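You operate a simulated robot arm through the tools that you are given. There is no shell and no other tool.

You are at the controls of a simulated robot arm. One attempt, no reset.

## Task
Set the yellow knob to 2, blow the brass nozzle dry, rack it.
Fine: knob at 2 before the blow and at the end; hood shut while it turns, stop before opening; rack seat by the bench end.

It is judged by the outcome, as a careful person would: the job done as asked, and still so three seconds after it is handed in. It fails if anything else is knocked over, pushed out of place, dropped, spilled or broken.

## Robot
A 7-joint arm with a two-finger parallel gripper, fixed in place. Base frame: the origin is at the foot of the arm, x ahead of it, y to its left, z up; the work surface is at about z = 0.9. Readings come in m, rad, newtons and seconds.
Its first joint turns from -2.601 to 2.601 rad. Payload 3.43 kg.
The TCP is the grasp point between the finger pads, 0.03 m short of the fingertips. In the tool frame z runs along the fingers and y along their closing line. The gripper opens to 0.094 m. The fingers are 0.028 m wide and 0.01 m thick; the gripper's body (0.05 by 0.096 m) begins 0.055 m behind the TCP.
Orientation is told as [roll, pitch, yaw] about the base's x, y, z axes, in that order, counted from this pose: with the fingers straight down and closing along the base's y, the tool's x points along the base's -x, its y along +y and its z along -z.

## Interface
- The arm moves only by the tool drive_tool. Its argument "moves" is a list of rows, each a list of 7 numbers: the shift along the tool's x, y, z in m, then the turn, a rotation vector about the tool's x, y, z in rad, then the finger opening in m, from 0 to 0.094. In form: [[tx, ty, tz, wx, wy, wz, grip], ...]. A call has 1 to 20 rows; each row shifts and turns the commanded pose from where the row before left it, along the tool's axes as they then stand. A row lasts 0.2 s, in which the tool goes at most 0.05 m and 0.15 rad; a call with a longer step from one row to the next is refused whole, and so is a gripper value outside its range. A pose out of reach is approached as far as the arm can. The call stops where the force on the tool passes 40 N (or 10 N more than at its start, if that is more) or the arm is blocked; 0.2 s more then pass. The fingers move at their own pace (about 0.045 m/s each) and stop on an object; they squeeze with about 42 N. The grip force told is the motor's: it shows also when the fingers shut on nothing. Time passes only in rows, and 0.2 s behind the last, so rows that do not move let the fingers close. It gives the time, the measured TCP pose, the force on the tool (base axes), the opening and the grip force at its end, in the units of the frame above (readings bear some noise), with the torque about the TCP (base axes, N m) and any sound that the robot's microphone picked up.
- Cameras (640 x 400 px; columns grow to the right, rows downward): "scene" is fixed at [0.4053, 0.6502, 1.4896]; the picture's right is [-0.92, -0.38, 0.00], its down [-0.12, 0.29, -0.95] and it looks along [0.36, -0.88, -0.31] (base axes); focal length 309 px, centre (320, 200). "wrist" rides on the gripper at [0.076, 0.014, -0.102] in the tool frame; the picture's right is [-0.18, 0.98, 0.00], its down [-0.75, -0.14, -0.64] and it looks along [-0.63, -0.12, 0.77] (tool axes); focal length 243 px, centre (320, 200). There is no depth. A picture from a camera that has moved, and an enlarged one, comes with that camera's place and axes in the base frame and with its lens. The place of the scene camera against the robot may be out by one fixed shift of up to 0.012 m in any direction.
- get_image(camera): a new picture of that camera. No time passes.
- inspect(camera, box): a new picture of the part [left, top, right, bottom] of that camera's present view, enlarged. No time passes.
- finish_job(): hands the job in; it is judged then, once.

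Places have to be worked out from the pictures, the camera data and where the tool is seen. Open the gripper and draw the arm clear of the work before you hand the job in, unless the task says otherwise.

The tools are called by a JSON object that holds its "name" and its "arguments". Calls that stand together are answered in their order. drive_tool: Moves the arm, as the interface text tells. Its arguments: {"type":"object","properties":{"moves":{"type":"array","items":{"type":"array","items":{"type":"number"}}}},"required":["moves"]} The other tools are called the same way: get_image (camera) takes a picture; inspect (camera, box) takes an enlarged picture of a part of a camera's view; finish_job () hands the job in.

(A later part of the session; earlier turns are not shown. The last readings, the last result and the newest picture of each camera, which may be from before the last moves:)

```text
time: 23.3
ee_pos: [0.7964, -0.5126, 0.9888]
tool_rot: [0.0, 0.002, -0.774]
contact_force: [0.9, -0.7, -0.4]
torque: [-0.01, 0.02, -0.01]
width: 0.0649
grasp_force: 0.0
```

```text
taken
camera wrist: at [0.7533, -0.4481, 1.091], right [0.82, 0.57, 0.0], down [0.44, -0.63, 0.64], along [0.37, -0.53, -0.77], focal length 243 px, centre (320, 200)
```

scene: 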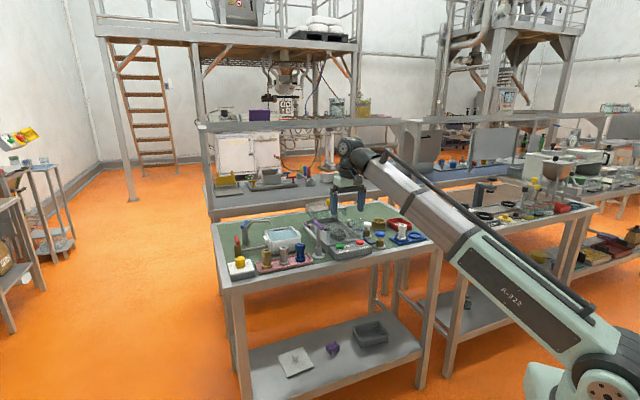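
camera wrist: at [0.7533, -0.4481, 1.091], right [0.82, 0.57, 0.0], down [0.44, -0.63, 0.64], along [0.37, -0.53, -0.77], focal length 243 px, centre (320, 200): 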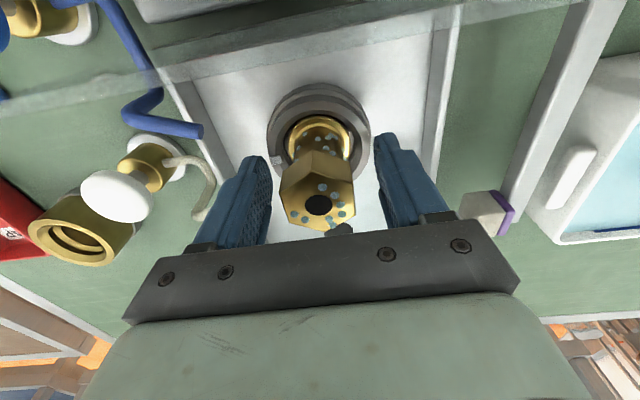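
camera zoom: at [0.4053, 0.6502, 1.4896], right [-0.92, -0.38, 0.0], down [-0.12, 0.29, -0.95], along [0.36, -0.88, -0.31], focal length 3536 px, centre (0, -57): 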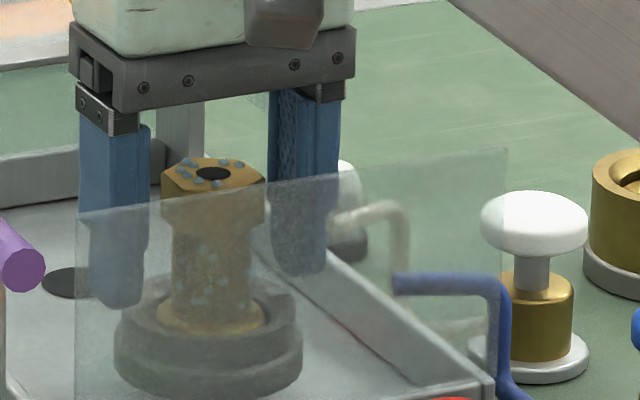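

The nozzle stands free and upright in the chuck. I'll raise straight up to z=1.15 and travel toward the dial.

{"name": "drive_tool", "arguments": {"moves": [[0, 0, -0.015, 0, 0, 0, 0.065], [0, 0, -0.03, 0, 0, 0, 0.065], [0, 0, -0.03, 0, 0, 0, 0.065], [0, 0, -0.03, 0, 0, 0, 0.065], [0, 0, -0.03, 0, 0, 0, 0.065], [0, 0, -0.02, 0, 0, 0, 0.065], [0.0104, 0.0383, 0, 0, 0, 0, 0.065], [0.0104, 0.0383, 0, 0, 0, 0, 0.065], [0.0104, 0.0383, 0, 0, 0, 0, 0.065], [0.0104, 0.0383, 0, 0, 0, 0, 0.065], [0.0104, 0.0383, 0, 0, 0, 0, 0.065], [0.0104, 0.0383, 0, 0, 0, 0, 0.065], [0.0104, 0.0383, 0, 0, 0, 0, 0.065], [0.0104, 0.0383, 0, 0, 0, 0, 0.065], [0.0104, 0.0383, 0, 0, 0, 0, 0.065]]}}

{"name": "inspect", "arguments": {"camera": "scene", "box": [220, 180, 412, 280]}}

```text
time: 26.5
ee_pos: [0.9675, -0.2002, 1.1454]
tool_rot: [-0.001, -0.001, -0.775]
contact_force: [-0.7, -0.8, -0.1]
torque: [-0.01, -0.03, -0.04]
width: 0.0651
grasp_force: 0.0
```

```text
3.33 times, centred on (316, 230) of scene
camera zoom: at [0.4053, 0.6502, 1.4896], right [-0.92, -0.38, 0.0], down [-0.12, 0.29, -0.95], along [0.36, -0.88, -0.31], focal length 1031 px, centre (333, 100)
```

zoom: 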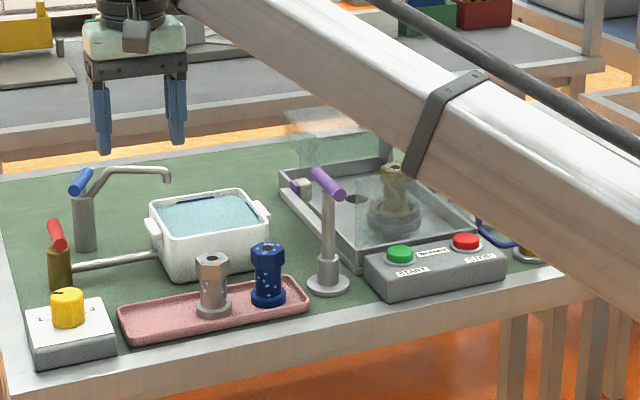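

A small block shows on the gripper's front side. I'll zoom in to learn its size before tilting near the dial.

{"name": "inspect", "arguments": {"camera": "scene", "box": [228, 160, 308, 230]}}

{"name": "get_image", "arguments": {"camera": "wrist"}}

```text
5.71 times, centred on (268, 195) of scene
camera zoom: at [0.4053, 0.6502, 1.4896], right [-0.92, -0.38, 0.0], down [-0.12, 0.29, -0.95], along [0.36, -0.88, -0.31], focal length 1768 px, centre (617, 229)
```

zoom: 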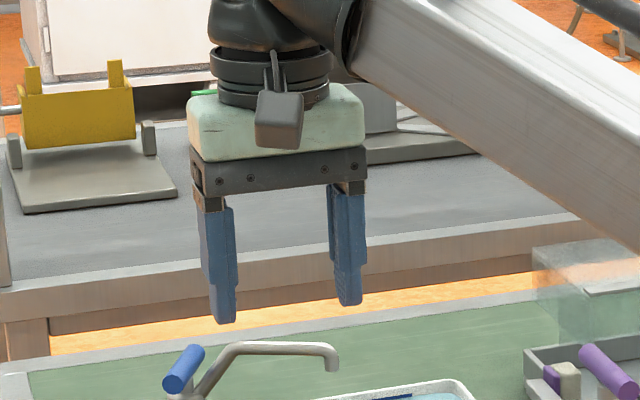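

```text
taken
camera wrist: at [0.9247, -0.1357, 1.2471], right [0.82, 0.57, 0.0], down [0.44, -0.63, 0.64], along [0.37, -0.53, -0.77], focal length 243 px, centre (320, 200)
```

wrist: 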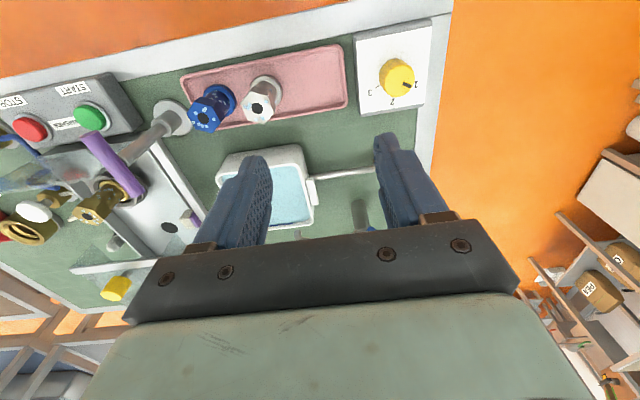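

The block looks like the wrist camera body; when tilted it would stay above z≈0.99 over the emptied part of the pink tray, so it clears. The knob at r≈1.045 needs an outward tilt, so I'll set the yaw to about +22° and tilt 20° so the pads stay vertical and I can turn the tool 60° about the knob's axis.

{"name": "drive_tool", "arguments": {"moves": [[0, 0, 0, 0, 0, -0.145, 0.065], [0, 0, 0, 0, 0, -0.145, 0.065], [0, 0, 0, 0, 0, -0.145, 0.065], [0, 0, 0, 0, 0, -0.145, 0.065], [0, 0, 0, 0, 0, -0.145, 0.065], [0, 0, 0, 0, 0, -0.145, 0.065], [0, 0, 0, 0, 0, -0.145, 0.065], [0, 0, 0, 0, 0, -0.145, 0.065], [0, 0, 0, 0, -0.117, 0, 0.065], [0, 0, 0, 0, -0.117, 0, 0.065], [0, 0, 0, 0, -0.117, 0, 0.065], [0, 0, 0, 0, 0, 0, 0.065]]}}

{"name": "get_image", "arguments": {"camera": "wrist"}}

{"name": "inspect", "arguments": {"camera": "scene", "box": [220, 160, 316, 280]}}

```text
time: 29.1
ee_pos: [0.9693, -0.1994, 1.1441]
tool_rot: [0.0, -0.352, 0.389]
contact_force: [-0.3, 0.6, -0.1]
torque: [-0.02, 0.0, 0.02]
width: 0.065
grasp_force: 0.2
```

```text
taken
camera wrist: at [0.8674, -0.2261, 1.214], right [-0.21, 0.98, 0.06], down [0.5, 0.05, 0.86], along [0.84, 0.21, -0.5], focal length 243 px, centre (320, 200)
```

wrist: 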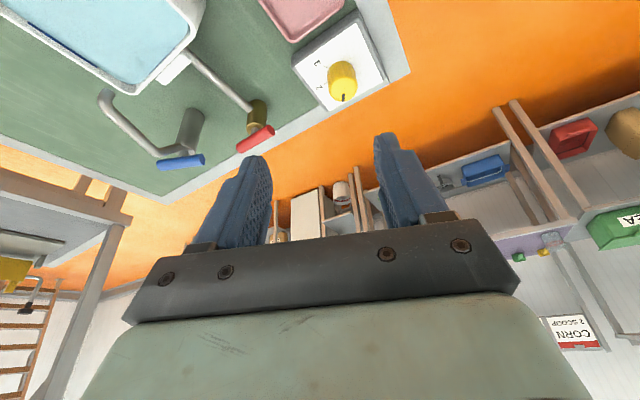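

```text
3.33 times, centred on (268, 220) of scene
camera zoom: at [0.4053, 0.6502, 1.4896], right [-0.92, -0.38, 0.0], down [-0.12, 0.29, -0.95], along [0.36, -0.88, -0.31], focal length 1031 px, centre (493, 133)
```

zoom: 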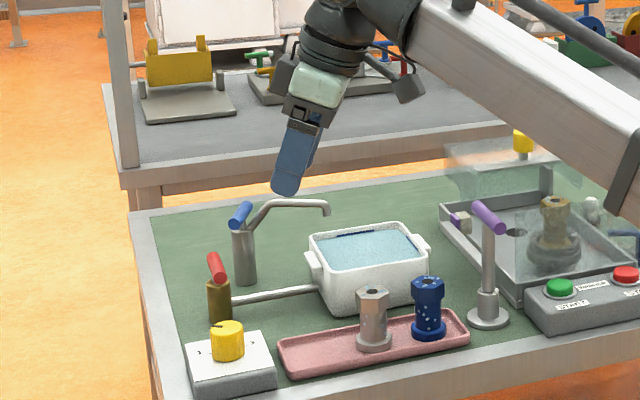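

{"name": "inspect", "arguments": {"camera": "wrist", "box": [270, 20, 430, 120]}}

```text
4.00 times, centred on (350, 70) of wrist
camera zoom: at [0.8674, -0.2261, 1.214], right [-0.21, 0.98, 0.06], down [0.5, 0.05, 0.86], along [0.84, 0.21, -0.5], focal length 970 px, centre (200, 720)
```

zoom: 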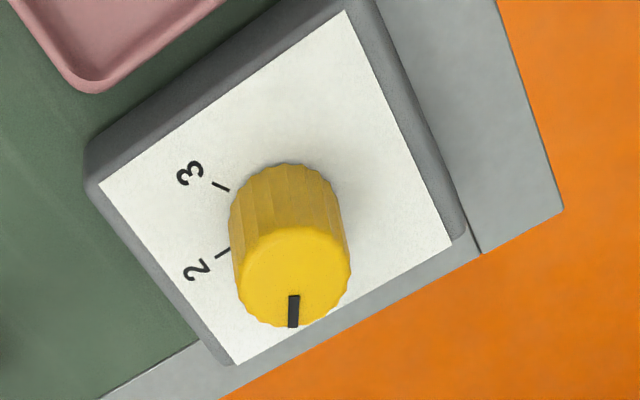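

The knob centre comes out at about (1.0355, -0.144), with the pointer at +16° (on 1) and 2 about 60° clockwise. I'll move above the knob, then look before descending.

{"name": "drive_tool", "arguments": {"moves": [[-0.0083, 0.0052, 0.0252, 0, 0, 0, 0.06], [-0.0083, 0.0052, 0.0252, 0, 0, 0, 0.06], [-0.0083, 0.0052, 0.0252, 0, 0, 0, 0.06], [-0.0083, 0.0052, 0.0252, 0, 0, 0, 0.06], [-0.0081, 0.0054, 0.0253, 0, 0, 0, 0.06], [0, 0, 0, 0, 0, 0, 0.06]]}}

{"name": "get_image", "arguments": {"camera": "wrist"}}

{"name": "inspect", "arguments": {"camera": "scene", "box": [208, 205, 288, 275]}}

```text
time: 30.5
ee_pos: [1.0367, -0.1444, 1.0404]
tool_rot: [0.0, -0.351, 0.388]
contact_force: [0.8, -0.2, 0.3]
torque: [-0.02, 0.0, -0.01]
width: 0.0599
grasp_force: 0.0
```

```text
taken
camera wrist: at [0.9338, -0.171, 1.1102], right [-0.21, 0.98, 0.06], down [0.5, 0.05, 0.86], along [0.84, 0.21, -0.5], focal length 243 px, centre (320, 200)
```

wrist: 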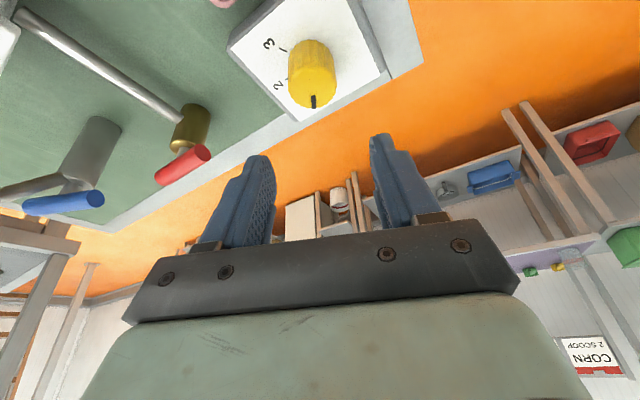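

```text
5.71 times, centred on (248, 240) of scene
camera zoom: at [0.4053, 0.6502, 1.4896], right [-0.92, -0.38, 0.0], down [-0.12, 0.29, -0.95], along [0.36, -0.88, -0.31], focal length 1768 px, centre (731, -29)
```

zoom: 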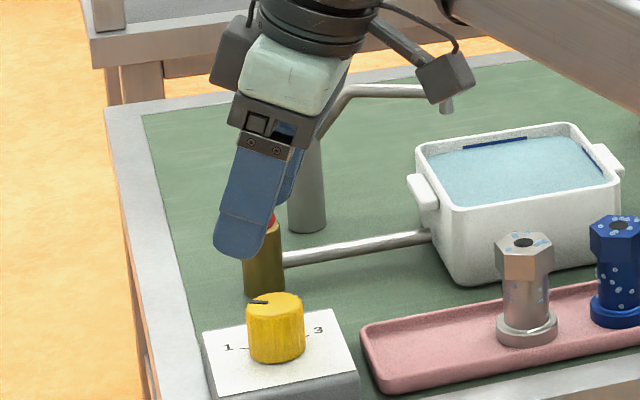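

The view confirms the knob centre at (1.034, -0.144). I'll lower the open jaws around the knob to TCP z≈0.966, just above the box face.

{"name": "drive_tool", "arguments": {"moves": [[0.00624, 0.00024, 0.01356, 0, 0, 0, 0.06], [0.00624, 0.00024, 0.01356, 0, 0, 0, 0.06], [0.00624, 0.00024, 0.01356, 0, 0, 0, 0.06], [0.00624, 0.00024, 0.01356, 0, 0, 0, 0.06], [0.00624, 0.00024, 0.01356, 0, 0, 0, 0.06]]}}

{"name": "get_image", "arguments": {"camera": "wrist"}}

{"name": "inspect", "arguments": {"camera": "scene", "box": [208, 215, 288, 285]}}

```text
time: 31.7
ee_pos: [1.0303, -0.1473, 0.9656]
tool_rot: [0.0, -0.351, 0.388]
contact_force: [0.3, -0.1, 0.6]
torque: [-0.02, 0.01, -0.02]
width: 0.06
grasp_force: 0.0
```

```text
taken
camera wrist: at [0.9271, -0.1726, 1.0355], right [-0.21, 0.98, 0.06], down [0.5, 0.05, 0.86], along [0.84, 0.21, -0.5], focal length 243 px, centre (320, 200)
```

wrist: 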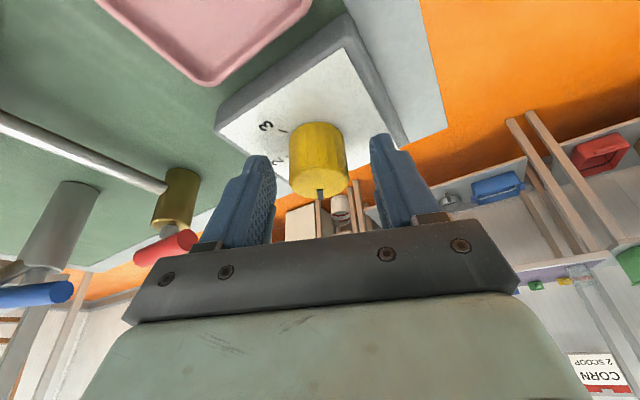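

```text
5.71 times, centred on (248, 250) of scene
camera zoom: at [0.4053, 0.6502, 1.4896], right [-0.92, -0.38, 0.0], down [-0.12, 0.29, -0.95], along [0.36, -0.88, -0.31], focal length 1768 px, centre (731, -86)
```

zoom: 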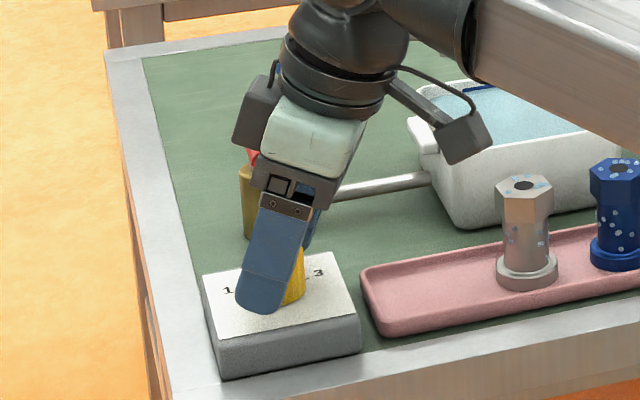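

The jaws straddle the knob cleanly with no contact. I'll nudge 1.5 mm sideways to centre and close on it.

{"name": "drive_tool", "arguments": {"moves": [[0, 0.0015, 0, 0, 0, 0, 0.06], [0, 0, 0, 0, 0, 0, 0.02], [0, 0, 0, 0, 0, 0, 0.02], [0, 0, 0, 0, 0, 0, 0.02], [0, 0, 0, 0, 0, 0, 0.02]]}}

{"name": "inspect", "arguments": {"camera": "scene", "box": [208, 215, 288, 285]}}

```text
time: 32.9
ee_pos: [1.0302, -0.1479, 0.9649]
tool_rot: [-0.002, -0.35, 0.386]
contact_force: [7.9, -21.7, -0.6]
torque: [-0.21, -0.22, -0.12]
width: 0.0335
grasp_force: 44.8
```

```text
5.71 times, centred on (248, 250) of scene
camera zoom: at [0.4053, 0.6502, 1.4896], right [-0.92, -0.38, 0.0], down [-0.12, 0.29, -0.95], along [0.36, -0.88, -0.31], focal length 1768 px, centre (731, -86)
```

zoom: 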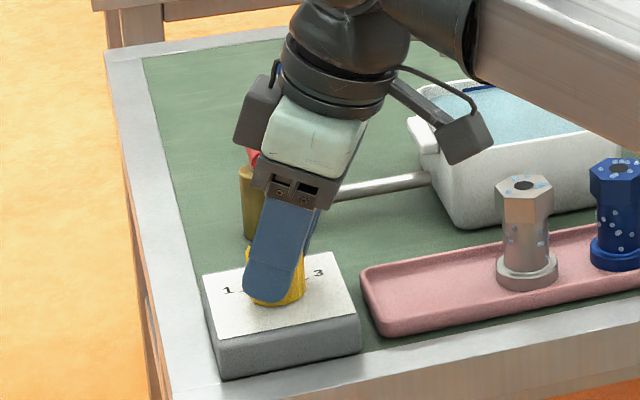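

The knob is gripped at 33.5 mm, but a 23 N side load shows the tool is about 2 mm off-centre. I'll shift back 2 mm to relieve it, then turn 30° clockwise about the vertical and check.

{"name": "drive_tool", "arguments": {"moves": [[0, -0.002, 0, 0, 0, 0, 0.02], [0, 0.0005, 0, 0.045, 0, 0.123, 0.02], [0, 0.0005, 0, 0.045, 0, 0.123, 0.02], [0, 0.0005, 0, 0.045, 0, 0.123, 0.02], [0, 0.0005, 0, 0.045, 0, 0.123, 0.02]]}}

{"name": "inspect", "arguments": {"camera": "scene", "box": [208, 215, 288, 285]}}

{"name": "get_image", "arguments": {"camera": "wrist"}}

```text
time: 34.1
ee_pos: [1.03, -0.1439, 0.9651]
tool_rot: [-0.001, -0.351, -0.14]
contact_force: [6.7, -11.5, 7.5]
torque: [-0.16, 1.01, -0.06]
width: 0.0334
grasp_force: 44.6
```

```text
5.71 times, centred on (248, 250) of scene
camera zoom: at [0.4053, 0.6502, 1.4896], right [-0.92, -0.38, 0.0], down [-0.12, 0.29, -0.95], along [0.36, -0.88, -0.31], focal length 1768 px, centre (731, -86)
```

zoom: 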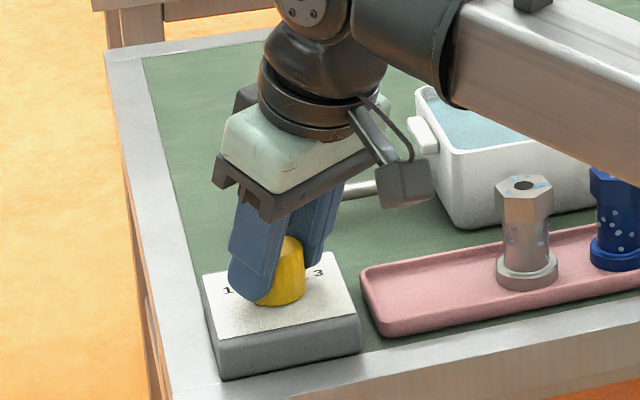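

```text
taken
camera wrist: at [0.9272, -0.1143, 1.0353], right [0.31, 0.95, 0.06], down [0.46, -0.21, 0.86], along [0.83, -0.24, -0.5], focal length 243 px, centre (320, 200)
```

wrist: 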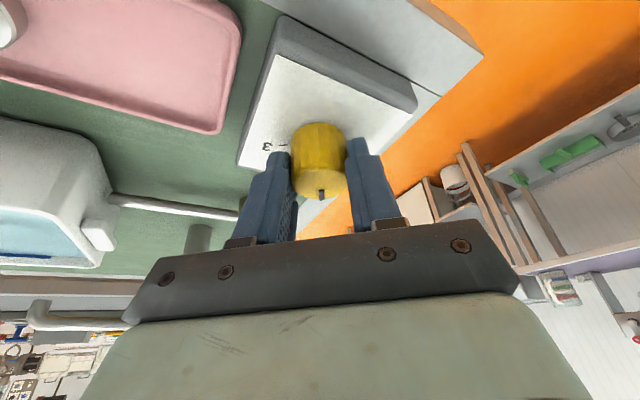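

The knob is turning with the gripper: the pointer stayed aligned through 30°. I'll do the remaining 30°.

{"name": "drive_tool", "arguments": {"moves": [[0, 0, 0, 0.0455, 0, 0.1244, 0.02], [0, 0, 0, 0.0455, 0, 0.1244, 0.02], [0, 0, 0, 0.0455, 0, 0.1244, 0.02], [0, 0, 0, 0.0455, 0, 0.1244, 0.02], [0, 0, 0, 0, 0, 0, 0.02]]}}

{"name": "get_image", "arguments": {"camera": "wrist"}}

{"name": "inspect", "arguments": {"camera": "scene", "box": [208, 215, 288, 285]}}

```text
time: 35.3
ee_pos: [1.0298, -0.141, 0.966]
tool_rot: [0.004, -0.351, -0.669]
contact_force: [10.4, 26.9, 10.0]
torque: [-0.08, -0.67, 0.23]
width: 0.0334
grasp_force: 45.3
```

```text
taken
camera wrist: at [0.957, -0.0632, 1.0354], right [0.74, 0.67, 0.07], down [0.29, -0.41, 0.86], along [0.6, -0.62, -0.5], focal length 243 px, centre (320, 200)
```

wrist: 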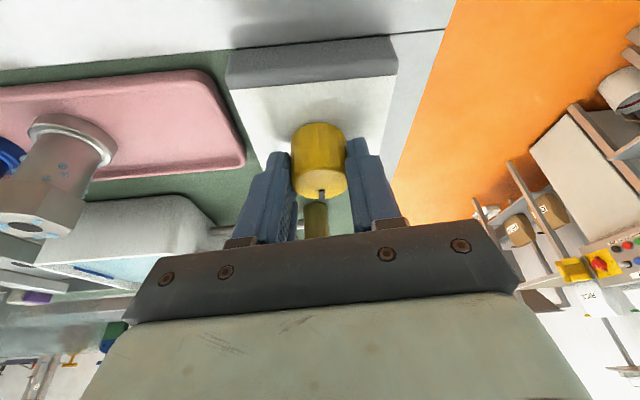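

```text
5.71 times, centred on (248, 250) of scene
camera zoom: at [0.4053, 0.6502, 1.4896], right [-0.92, -0.38, 0.0], down [-0.12, 0.29, -0.95], along [0.36, -0.88, -0.31], focal length 1768 px, centre (731, -86)
```

zoom: 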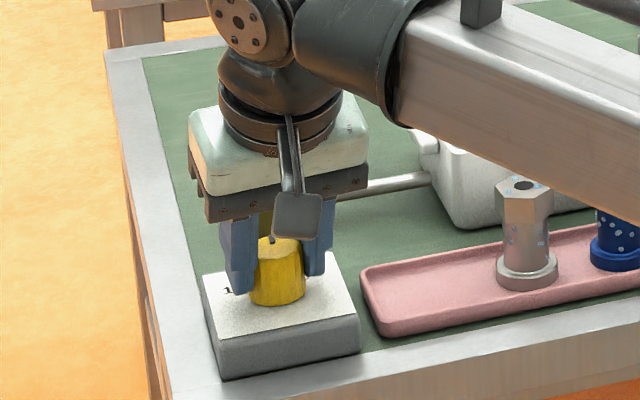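

The pointer has turned about 60° with the tool. I'll relieve the side load, open the jaws and check where the pointer rests.

{"name": "drive_tool", "arguments": {"moves": [[0, 0.002, 0, 0, 0, 0, 0.02], [0, 0, 0, 0, 0, 0, 0.055], [0, 0, 0, 0, 0, 0, 0.055], [0, 0, 0, 0, 0, 0, 0.055]]}}

{"name": "inspect", "arguments": {"camera": "wrist", "box": [240, 90, 400, 240]}}

```text
time: 36.3
ee_pos: [1.0312, -0.1444, 0.9662]
tool_rot: [-0.002, -0.35, -0.668]
contact_force: [-0.6, 0.4, 0.9]
torque: [0.0, 0.01, -0.01]
width: 0.0549
grasp_force: 0.1
```

```text
2.67 times, centred on (320, 165) of wrist
camera zoom: at [0.9571, -0.0653, 1.0352], right [0.74, 0.66, 0.06], down [0.3, -0.41, 0.86], along [0.6, -0.62, -0.5], focal length 647 px, centre (320, 293)
```

zoom: 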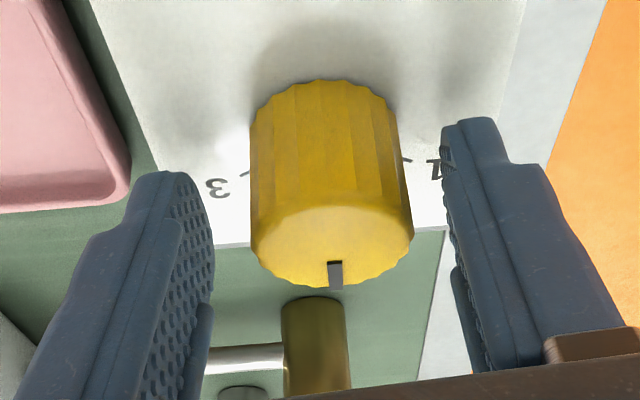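

The knob is released with the pointer between the 1 and 3 marks. I'll rise straight up and look at the dial square-on to verify it is at 2.

{"name": "drive_tool", "arguments": {"moves": [[-0.0069, 0, -0.0188, 0, 0, 0, 0.055], [-0.0069, 0, -0.0188, 0, 0, 0, 0.055], [-0.0069, 0, -0.0188, 0, 0, 0, 0.055], [-0.0069, 0, -0.0188, 0, 0, 0, 0.055], [-0.0069, 0, -0.0188, 0, 0, 0, 0.055], [-0.0069, 0, -0.0188, 0, 0, 0, 0.055], [-0.0069, 0, -0.0188, 0, 0, 0, 0.055]]}}

{"name": "get_image", "arguments": {"camera": "wrist"}}

{"name": "inspect", "arguments": {"camera": "scene", "box": [224, 250, 272, 280]}}

```text
time: 37.9
ee_pos: [1.0314, -0.1429, 1.1059]
tool_rot: [0.0, -0.351, -0.666]
contact_force: [-0.1, 0.0, -0.9]
torque: [0.0, 0.02, 0.0]
width: 0.0551
grasp_force: 0.0
```

```text
taken
camera wrist: at [0.9577, -0.0662, 1.175], right [0.74, 0.67, 0.06], down [0.3, -0.41, 0.86], along [0.6, -0.62, -0.5], focal length 243 px, centre (320, 200)
```

wrist: 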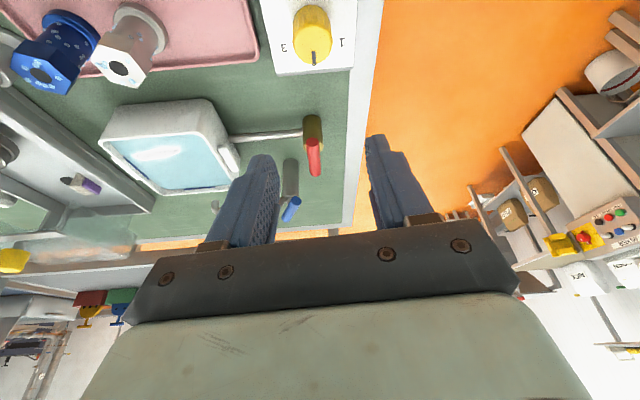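

```text
13.33 times, centred on (248, 265) of scene
camera zoom: at [0.4053, 0.6502, 1.4896], right [-0.92, -0.38, 0.0], down [-0.12, 0.29, -0.95], along [0.36, -0.88, -0.31], focal length 4125 px, centre (1280, -667)
```

zoom: 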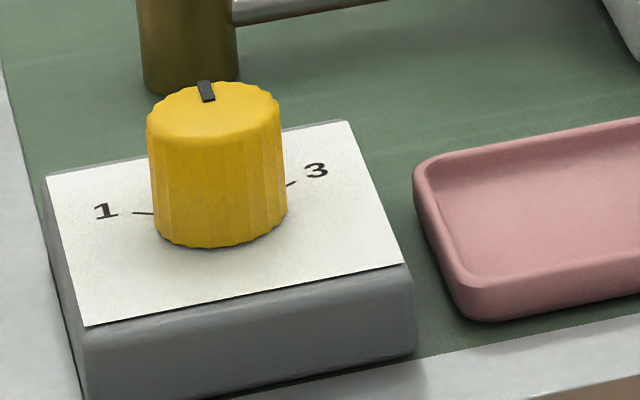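

{"name": "inspect", "arguments": {"camera": "wrist", "box": [256, 0, 368, 70]}}

```text
5.71 times, centred on (312, 35) of wrist
camera zoom: at [0.9577, -0.0662, 1.175], right [0.74, 0.67, 0.06], down [0.3, -0.41, 0.86], along [0.6, -0.62, -0.5], focal length 1386 px, centre (366, 1143)
```

zoom: 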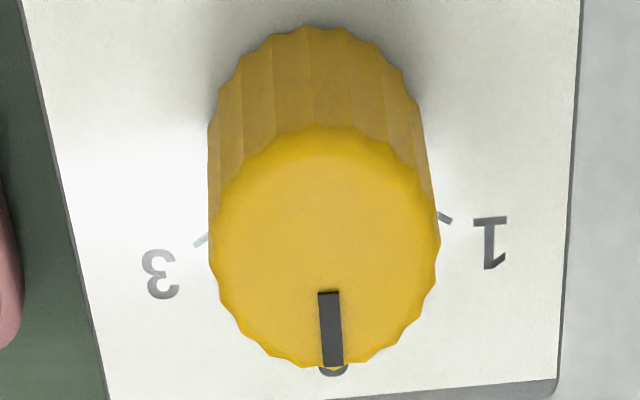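

The pointer computes to exactly −45°, on the 2 mark. Next is the hood: its handle at about (0.867, -0.585) is at r≈1.05, so I'll keep the tilt, turn to face along the bench depth and travel to above the handle.

{"name": "drive_tool", "arguments": {"moves": [[0, 0, 0, 0.041, 0, 0.112, 0.055], [-0.0162, -0.0357, 0.0033, 0, 0, 0, 0.055], [-0.0162, -0.0357, 0.0033, 0, 0, 0, 0.055], [-0.0162, -0.0357, 0.0033, 0, 0, 0, 0.055], [-0.0162, -0.0357, 0.0033, 0, 0, 0, 0.055], [-0.0162, -0.0357, 0.0033, 0, 0, 0, 0.055], [-0.0162, -0.0357, 0.0033, 0, 0, 0, 0.055], [-0.0162, -0.0357, 0.0033, 0, 0, 0, 0.055], [-0.0162, -0.0357, 0.0033, 0, 0, 0, 0.055], [-0.0162, -0.0357, 0.0033, 0, 0, 0, 0.055], [-0.0162, -0.0357, 0.0033, 0, 0, 0, 0.055], [-0.0162, -0.0357, 0.0033, 0, 0, 0, 0.055], [-0.0162, -0.0357, 0.0033, 0, 0, 0, 0.055]]}}

{"name": "get_image", "arguments": {"camera": "wrist"}}

{"name": "inspect", "arguments": {"camera": "scene", "box": [290, 170, 386, 250]}}

```text
time: 40.7
ee_pos: [0.8648, -0.5845, 1.1332]
tool_rot: [0.001, -0.349, -0.784]
contact_force: [-0.3, -0.2, 0.4]
torque: [-0.03, 0.01, 0.0]
width: 0.055
grasp_force: 0.2
```

```text
taken
camera wrist: at [0.8019, -0.4979, 1.2036], right [0.82, 0.57, 0.06], down [0.24, -0.44, 0.86], along [0.52, -0.69, -0.5], focal length 243 px, centre (320, 200)
```

wrist: 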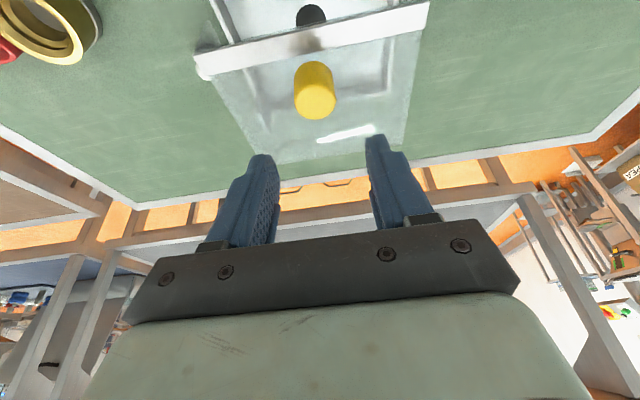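

```text
5.00 times, centred on (338, 210) of scene
camera zoom: at [0.4053, 0.6502, 1.4896], right [-0.92, -0.38, 0.0], down [-0.12, 0.29, -0.95], along [0.36, -0.88, -0.31], focal length 1547 px, centre (230, 150)
```

zoom: 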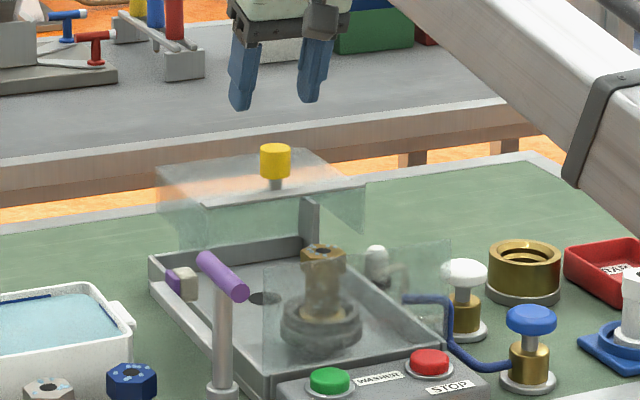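

{"name": "inspect", "arguments": {"camera": "wrist", "box": [200, 0, 440, 150]}}

{"name": "inspect", "arguments": {"camera": "scene", "box": [300, 190, 364, 230]}}

```text
2.67 times, centred on (320, 75) of wrist
camera zoom: at [0.8019, -0.4979, 1.2036], right [0.82, 0.57, 0.06], down [0.24, -0.44, 0.86], along [0.52, -0.69, -0.5], focal length 647 px, centre (320, 533)
```

zoom: 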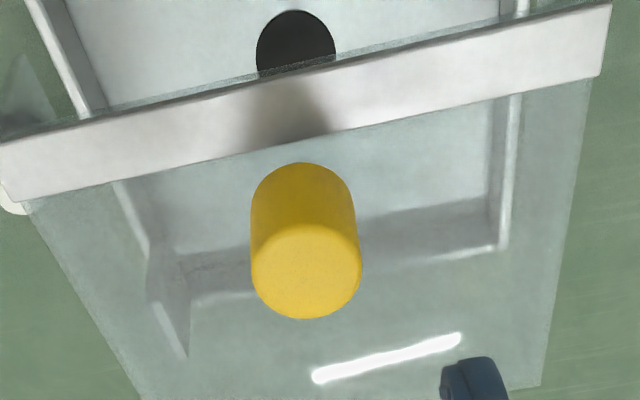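

```text
10.00 times, centred on (332, 210) of scene
camera zoom: at [0.4053, 0.6502, 1.4896], right [-0.92, -0.38, 0.0], down [-0.12, 0.29, -0.95], along [0.36, -0.88, -0.31], focal length 3094 px, centre (200, 100)
```

zoom: 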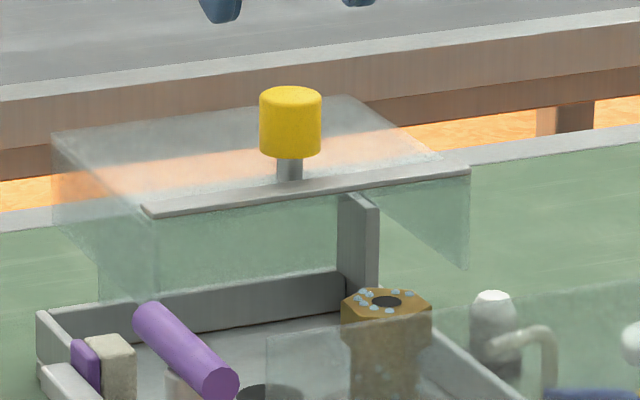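

The handle axis is about (0.866, -0.580), with its top at z≈1.07 and the hood top near 1.03. I'll lower the jaws around the handle to TCP z≈1.067.

{"name": "drive_tool", "arguments": {"moves": [[0.00685, 0.001, 0.0151, 0, 0, 0, 0.055], [0.00685, 0.001, 0.0151, 0, 0, 0, 0.055], [0.00685, 0.001, 0.0151, 0, 0, 0, 0.055], [0.00685, 0.001, 0.0151, 0, 0, 0, 0.055], [0, 0, 0, 0, 0, 0, 0.055]]}}

{"name": "get_image", "arguments": {"camera": "wrist"}}

{"name": "inspect", "arguments": {"camera": "scene", "box": [300, 180, 380, 230]}}

```text
time: 41.9
ee_pos: [0.8661, -0.5796, 1.067]
tool_rot: [0.0, -0.351, -0.787]
contact_force: [-0.5, -0.2, -0.8]
torque: [0.0, 0.0, 0.04]
width: 0.0548
grasp_force: 0.1
```

```text
taken
camera wrist: at [0.8021, -0.4926, 1.1378], right [0.82, 0.57, 0.06], down [0.24, -0.44, 0.86], along [0.52, -0.69, -0.5], focal length 243 px, centre (320, 200)
```

wrist: 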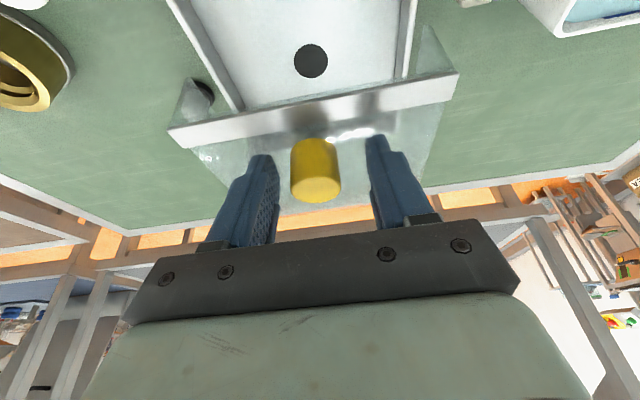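

```text
8.00 times, centred on (340, 205) of scene
camera zoom: at [0.4053, 0.6502, 1.4896], right [-0.92, -0.38, 0.0], down [-0.12, 0.29, -0.95], along [0.36, -0.88, -0.31], focal length 2475 px, centre (160, 160)
```

zoom: 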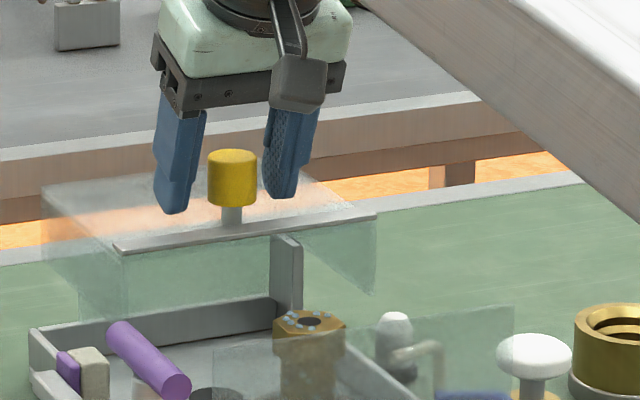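

The handle sits between the jaws. I'll close on it.

{"name": "drive_tool", "arguments": {"moves": [[0, 0, 0, 0, 0, 0, 0.01], [0, 0, 0, 0, 0, 0, 0.01], [0, 0, 0, 0, 0, 0, 0.01], [0, 0, 0, 0, 0, 0, 0.01]]}}

{"name": "inspect", "arguments": {"camera": "scene", "box": [300, 180, 380, 230]}}

```text
time: 42.9
ee_pos: [0.8634, -0.5812, 1.0677]
tool_rot: [0.0, -0.351, -0.789]
contact_force: [-15.5, -14.1, -2.4]
torque: [-0.12, -0.25, -0.23]
width: 0.0279
grasp_force: 44.9
```

```text
8.00 times, centred on (340, 205) of scene
camera zoom: at [0.4053, 0.6502, 1.4896], right [-0.92, -0.38, 0.0], down [-0.12, 0.29, -0.95], along [0.36, -0.88, -0.31], focal length 2475 px, centre (160, 160)
```

zoom: 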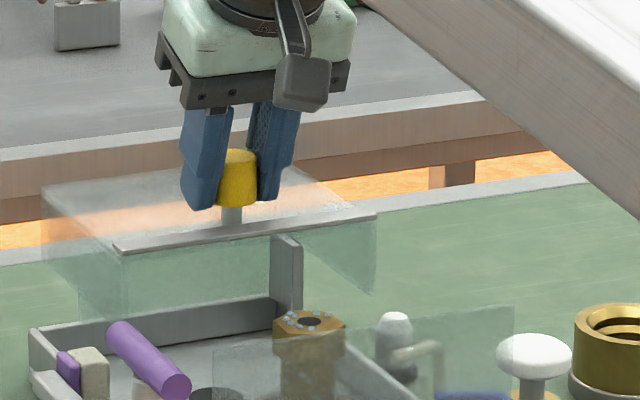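

The handle is held with a 21 N side load. I'll relieve it 1.8 mm and pull a first 2 cm toward the front pane to see how the hood moves.

{"name": "drive_tool", "arguments": {"moves": [[0, -0.0018, 0, 0, 0, 0, 0.01], [0.0094, 0, -0.00344, 0, 0, 0, 0.01], [0.0094, 0, -0.00344, 0, 0, 0, 0.01]]}}

{"name": "inspect", "arguments": {"camera": "scene", "box": [300, 180, 380, 230]}}

```text
time: 43.7
ee_pos: [0.8506, -0.5661, 1.0688]
tool_rot: [-0.004, -0.35, -0.786]
contact_force: [-13.7, -13.0, -12.1]
torque: [-0.4, -0.98, -0.13]
width: 0.0281
grasp_force: 45.1
```

```text
8.00 times, centred on (340, 205) of scene
camera zoom: at [0.4053, 0.6502, 1.4896], right [-0.92, -0.38, 0.0], down [-0.12, 0.29, -0.95], along [0.36, -0.88, -0.31], focal length 2475 px, centre (160, 160)
```

zoom: 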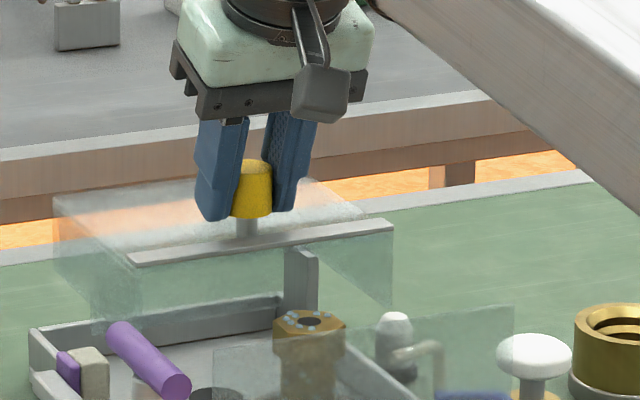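

The hood slides forward with the handle. I'll trim the side and vertical load slightly and keep pulling, checking that it clears the nozzle.

{"name": "drive_tool", "arguments": {"moves": [[0.0141, -0.0008, -0.0044, 0, 0, 0, 0.01], [0.0141, -0.0007, -0.0044, 0, 0, 0, 0.01], [0.0141, 0, -0.0052, 0, 0, 0, 0.01], [0.0141, 0, -0.0052, 0, 0, 0, 0.01]]}}

{"name": "inspect", "arguments": {"camera": "scene", "box": [300, 185, 396, 245]}}

```text
time: 44.7
ee_pos: [0.8073, -0.5243, 1.0679]
tool_rot: [-0.001, -0.353, -0.788]
contact_force: [-10.2, -11.2, 12.4]
torque: [0.57, 0.55, 0.25]
width: 0.0279
grasp_force: 45.4
```

```text
6.67 times, centred on (348, 215) of scene
camera zoom: at [0.4053, 0.6502, 1.4896], right [-0.92, -0.38, 0.0], down [-0.12, 0.29, -0.95], along [0.36, -0.88, -0.31], focal length 2063 px, centre (133, 100)
```

zoom: 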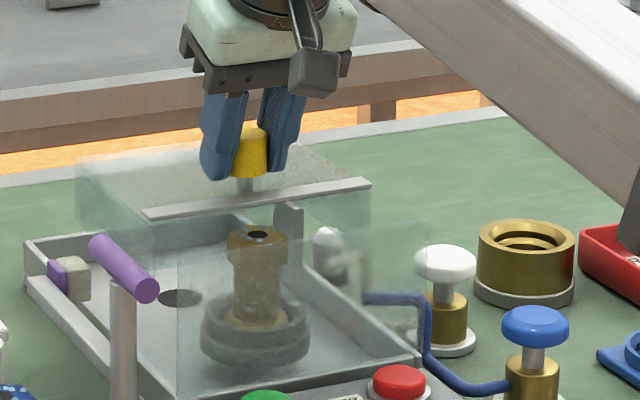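

The hood has travelled 8 cm smoothly, and the nozzle is well clear of it. I'll continue pulling with slight trim toward the pane.

{"name": "drive_tool", "arguments": {"moves": [[0.0138, -0.0006, -0.006, 0, 0, 0, 0.01], [0.0141, -0.0006, -0.0052, 0, 0, 0, 0.01], [0.0094, 0, -0.00344, 0, 0, 0, 0.01]]}}

{"name": "inspect", "arguments": {"camera": "scene", "box": [300, 185, 396, 245]}}

```text
time: 45.5
ee_pos: [0.7785, -0.4947, 1.0683]
tool_rot: [0.0, -0.353, -0.784]
contact_force: [-0.3, -0.9, 5.6]
torque: [-0.88, -0.47, 0.23]
width: 0.0278
grasp_force: 45.3
```

```text
6.67 times, centred on (348, 215) of scene
camera zoom: at [0.4053, 0.6502, 1.4896], right [-0.92, -0.38, 0.0], down [-0.12, 0.29, -0.95], along [0.36, -0.88, -0.31], focal length 2063 px, centre (133, 100)
```

zoom: 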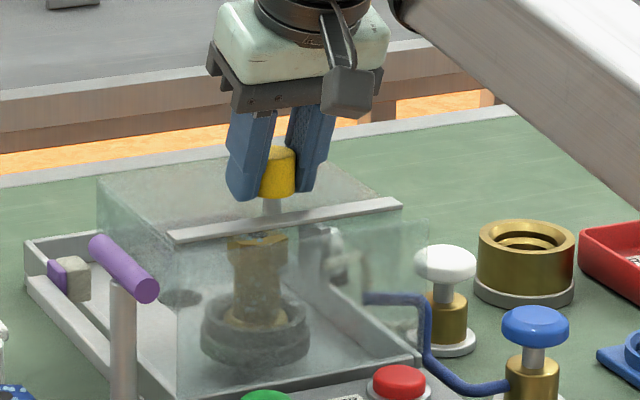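

The hood's front bar is close to the pane's top edge, with low forces. I'll pull the last stretch in small steps until it meets the stop.

{"name": "drive_tool", "arguments": {"moves": [[0.0056, 0, -0.0021, 0, 0, 0, 0.01], [0.0056, 0, -0.0021, 0, 0, 0, 0.01], [0.0056, 0, -0.0021, 0, 0, 0, 0.01]]}}

{"name": "inspect", "arguments": {"camera": "scene", "box": [300, 185, 396, 245]}}

```text
time: 46.3
ee_pos: [0.7688, -0.4857, 1.0684]
tool_rot: [-0.001, -0.352, -0.788]
contact_force: [19.4, -12.4, 0.3]
torque: [0.44, 0.87, -0.03]
width: 0.0276
grasp_force: 44.5
```

```text
6.67 times, centred on (348, 215) of scene
camera zoom: at [0.4053, 0.6502, 1.4896], right [-0.92, -0.38, 0.0], down [-0.12, 0.29, -0.95], along [0.36, -0.88, -0.31], focal length 2063 px, centre (133, 100)
```

zoom: 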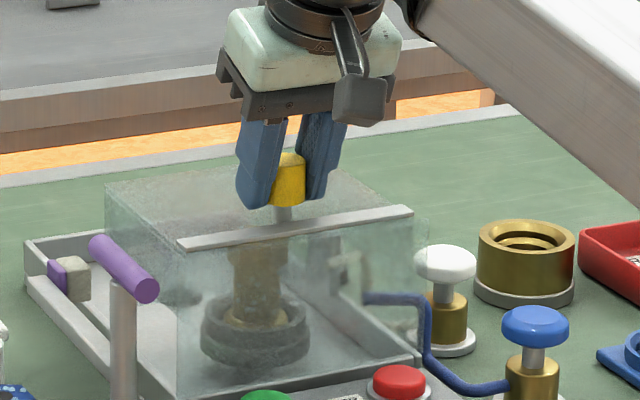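

The resistance rose to 23 N and the bar meets the pane's top, so the hood is at its closed stop. I'll ease the push slightly, release the handle and check from above.

{"name": "drive_tool", "arguments": {"moves": [[-0.0012, 0, 0.0004, 0, 0, 0, 0.01], [0, 0, 0, 0, 0, 0, 0.055], [0, 0, 0, 0, 0, 0, 0.055], [0, 0, 0, 0, 0, 0, 0.055]]}}

{"name": "drive_tool", "arguments": {"moves": [[-0.0069, 0, -0.0188, 0, 0, 0, 0.055], [-0.0069, 0, -0.0188, 0, 0, 0, 0.055], [-0.0069, 0, -0.0188, 0, 0, 0, 0.055], [-0.0069, 0, -0.0188, 0, 0, 0, 0.055]]}}

{"name": "get_image", "arguments": {"camera": "wrist"}}

{"name": "inspect", "arguments": {"camera": "scene", "box": [310, 195, 390, 245]}}

```text
time: 47.3
ee_pos: [0.767, -0.485, 1.0672]
tool_rot: [-0.001, -0.352, -0.786]
contact_force: [-0.1, 0.0, -0.2]
torque: [0.01, 0.02, -0.03]
width: 0.0553
grasp_force: 0.0
```

```text
time: 48.3
ee_pos: [0.7689, -0.4849, 1.1499]
tool_rot: [0.0, -0.351, -0.787]
contact_force: [0.5, -0.1, -0.7]
torque: [0.04, -0.02, 0.0]
width: 0.055
grasp_force: 0.0
```

```text
taken
camera wrist: at [0.7038, -0.3983, 1.2189], right [0.82, 0.57, 0.06], down [0.24, -0.44, 0.86], along [0.52, -0.69, -0.5], focal length 243 px, centre (320, 200)
```

wrist: 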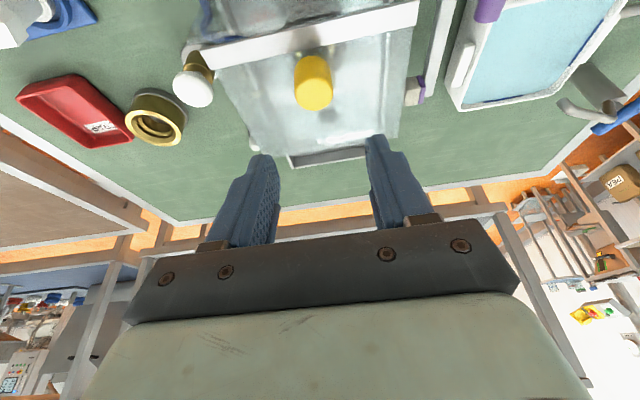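

```text
8.00 times, centred on (350, 220) of scene
camera zoom: at [0.4053, 0.6502, 1.4896], right [-0.92, -0.38, 0.0], down [-0.12, 0.29, -0.95], along [0.36, -0.88, -0.31], focal length 2475 px, centre (80, 40)
```

zoom: 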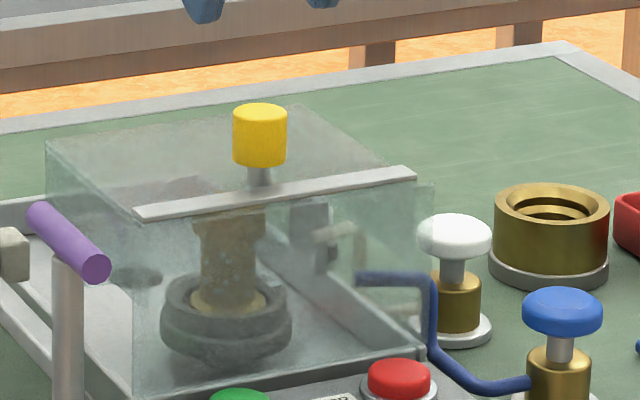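

{"name": "inspect", "arguments": {"camera": "wrist", "box": [160, 0, 440, 175]}}

{"name": "inspect", "arguments": {"camera": "scene", "box": [322, 212, 370, 242]}}

```text
2.29 times, centred on (300, 88) of wrist
camera zoom: at [0.7038, -0.3983, 1.2189], right [0.82, 0.57, 0.06], down [0.24, -0.44, 0.86], along [0.52, -0.69, -0.5], focal length 555 px, centre (366, 457)
```

zoom: 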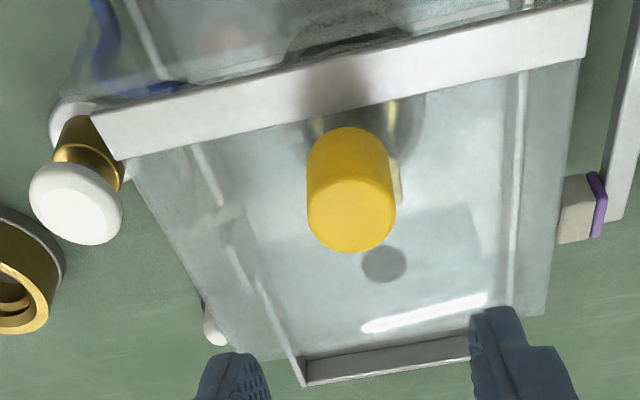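

```text
13.33 times, centred on (346, 227) of scene
camera zoom: at [0.4053, 0.6502, 1.4896], right [-0.92, -0.38, 0.0], down [-0.12, 0.29, -0.95], along [0.36, -0.88, -0.31], focal length 4125 px, centre (-27, -160)
```

zoom: 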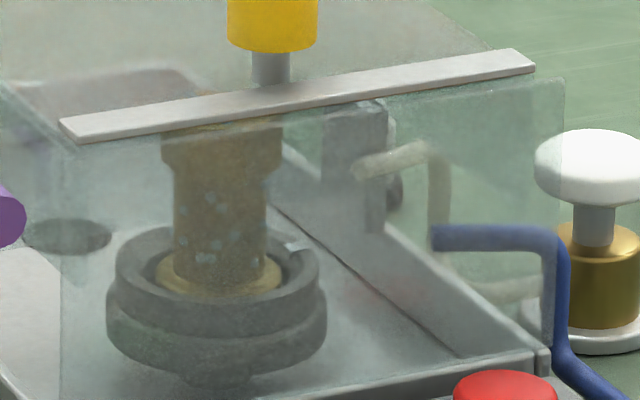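

The hood is shut against the pane with the nozzle inside. Before starting, I'll straighten the tool and hover over the white valve to see whether it is turned or pressed.

{"name": "drive_tool", "arguments": {"moves": [[0, 0, 0, 0, 0.117, 0, 0.055], [0, 0, 0, 0, 0.117, 0, 0.055], [0, 0, 0, 0, 0.117, 0, 0.055], [-0.008, -0.0325, 0, 0, 0, 0, 0.055], [-0.008, -0.0325, 0, 0, 0, 0, 0.055], [-0.008, -0.0325, 0, 0, 0, 0, 0.055], [-0.008, -0.0325, 0, 0, 0, 0, 0.055]]}}

{"name": "get_image", "arguments": {"camera": "wrist"}}

{"name": "inspect", "arguments": {"camera": "wrist", "box": [200, 0, 440, 150]}}

{"name": "inspect", "arguments": {"camera": "scene", "box": [352, 212, 400, 242]}}

```text
time: 49.9
ee_pos: [0.6974, -0.5996, 1.1478]
tool_rot: [0.001, 0.0, -0.787]
contact_force: [0.7, 0.1, -0.5]
torque: [0.0, -0.01, 0.01]
width: 0.055
grasp_force: 0.1
```

```text
taken
camera wrist: at [0.655, -0.5345, 1.2504], right [0.83, 0.56, 0.0], down [0.43, -0.63, 0.64], along [0.36, -0.53, -0.77], focal length 243 px, centre (320, 200)
```

wrist: 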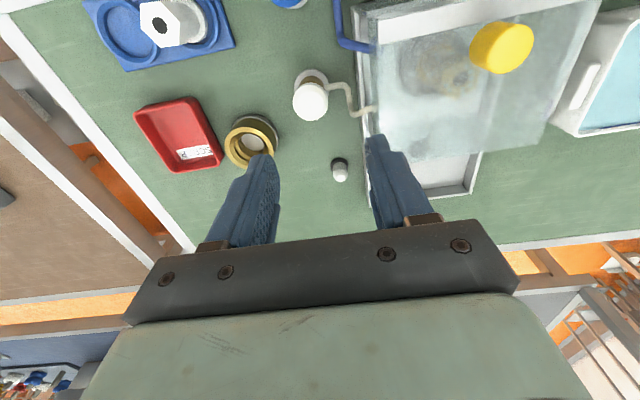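

```text
2.67 times, centred on (320, 75) of wrist
camera zoom: at [0.655, -0.5345, 1.2504], right [0.83, 0.56, 0.0], down [0.43, -0.63, 0.64], along [0.36, -0.53, -0.77], focal length 647 px, centre (320, 533)
```

zoom: 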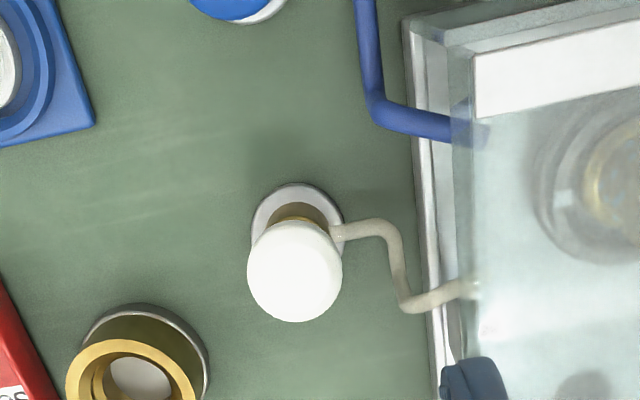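

```text
13.33 times, centred on (376, 227) of scene
camera zoom: at [0.4053, 0.6502, 1.4896], right [-0.92, -0.38, 0.0], down [-0.12, 0.29, -0.95], along [0.36, -0.88, -0.31], focal length 4125 px, centre (-427, -160)
```

zoom: 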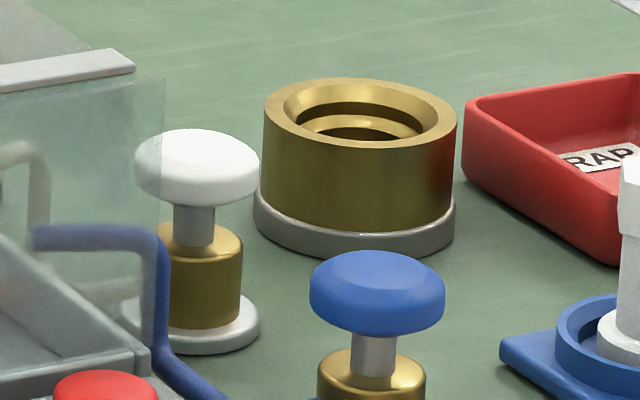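

The heads are smooth mushroom plungers on stems, so they look like push valves. I'll now go over the START/STOP box and close the fingers to use them as a pusher.

{"name": "drive_tool", "arguments": {"moves": [[0.0208, 0.0329, 0, 0, 0, 0, 0.0], [0.0208, 0.0329, 0, 0, 0, 0, 0.0], [0.0208, 0.0329, 0, 0, 0, 0, 0.0], [0.0208, 0.0329, 0, 0, 0, 0, 0.0], [0.0208, 0.0329, 0, 0, 0, 0, 0.0], [0, 0, 0, 0, 0, 0, 0.0]]}}

{"name": "get_image", "arguments": {"camera": "wrist"}}

{"name": "inspect", "arguments": {"camera": "wrist", "box": [200, 0, 440, 150]}}

{"name": "inspect", "arguments": {"camera": "scene", "box": [310, 185, 390, 265]}}

```text
time: 51.3
ee_pos: [0.7381, -0.4096, 1.15]
tool_rot: [0.002, -0.001, -0.787]
contact_force: [-0.9, -0.1, -0.3]
torque: [-0.02, -0.02, 0.01]
width: 0.0002
grasp_force: 32.8
```

```text
taken
camera wrist: at [0.6968, -0.3443, 1.2519], right [0.83, 0.56, 0.0], down [0.43, -0.63, 0.64], along [0.36, -0.53, -0.77], focal length 243 px, centre (320, 200)
```

wrist: 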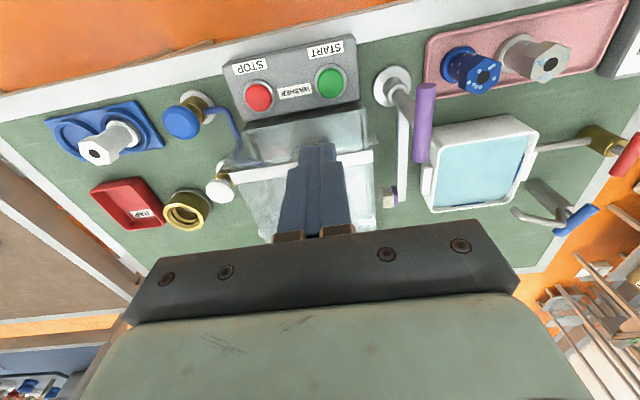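

```text
2.67 times, centred on (320, 75) of wrist
camera zoom: at [0.6968, -0.3443, 1.2519], right [0.83, 0.56, 0.0], down [0.43, -0.63, 0.64], along [0.36, -0.53, -0.77], focal length 647 px, centre (320, 533)
```

zoom: 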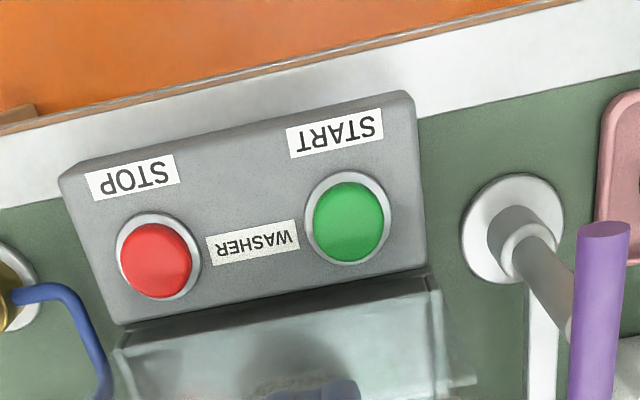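

```text
5.00 times, centred on (350, 225) of scene
camera zoom: at [0.4053, 0.6502, 1.4896], right [-0.92, -0.38, 0.0], down [-0.12, 0.29, -0.95], along [0.36, -0.88, -0.31], focal length 1547 px, centre (170, 75)
```

zoom: 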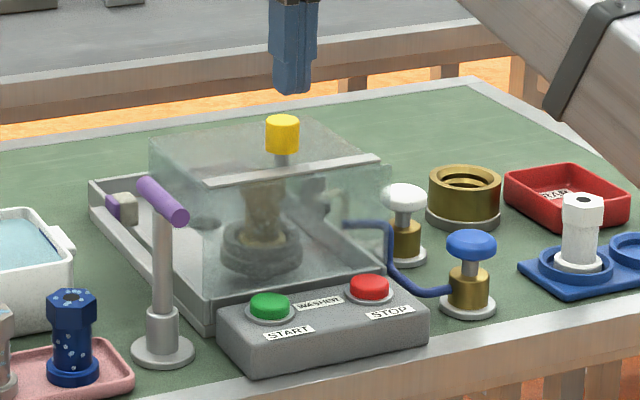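

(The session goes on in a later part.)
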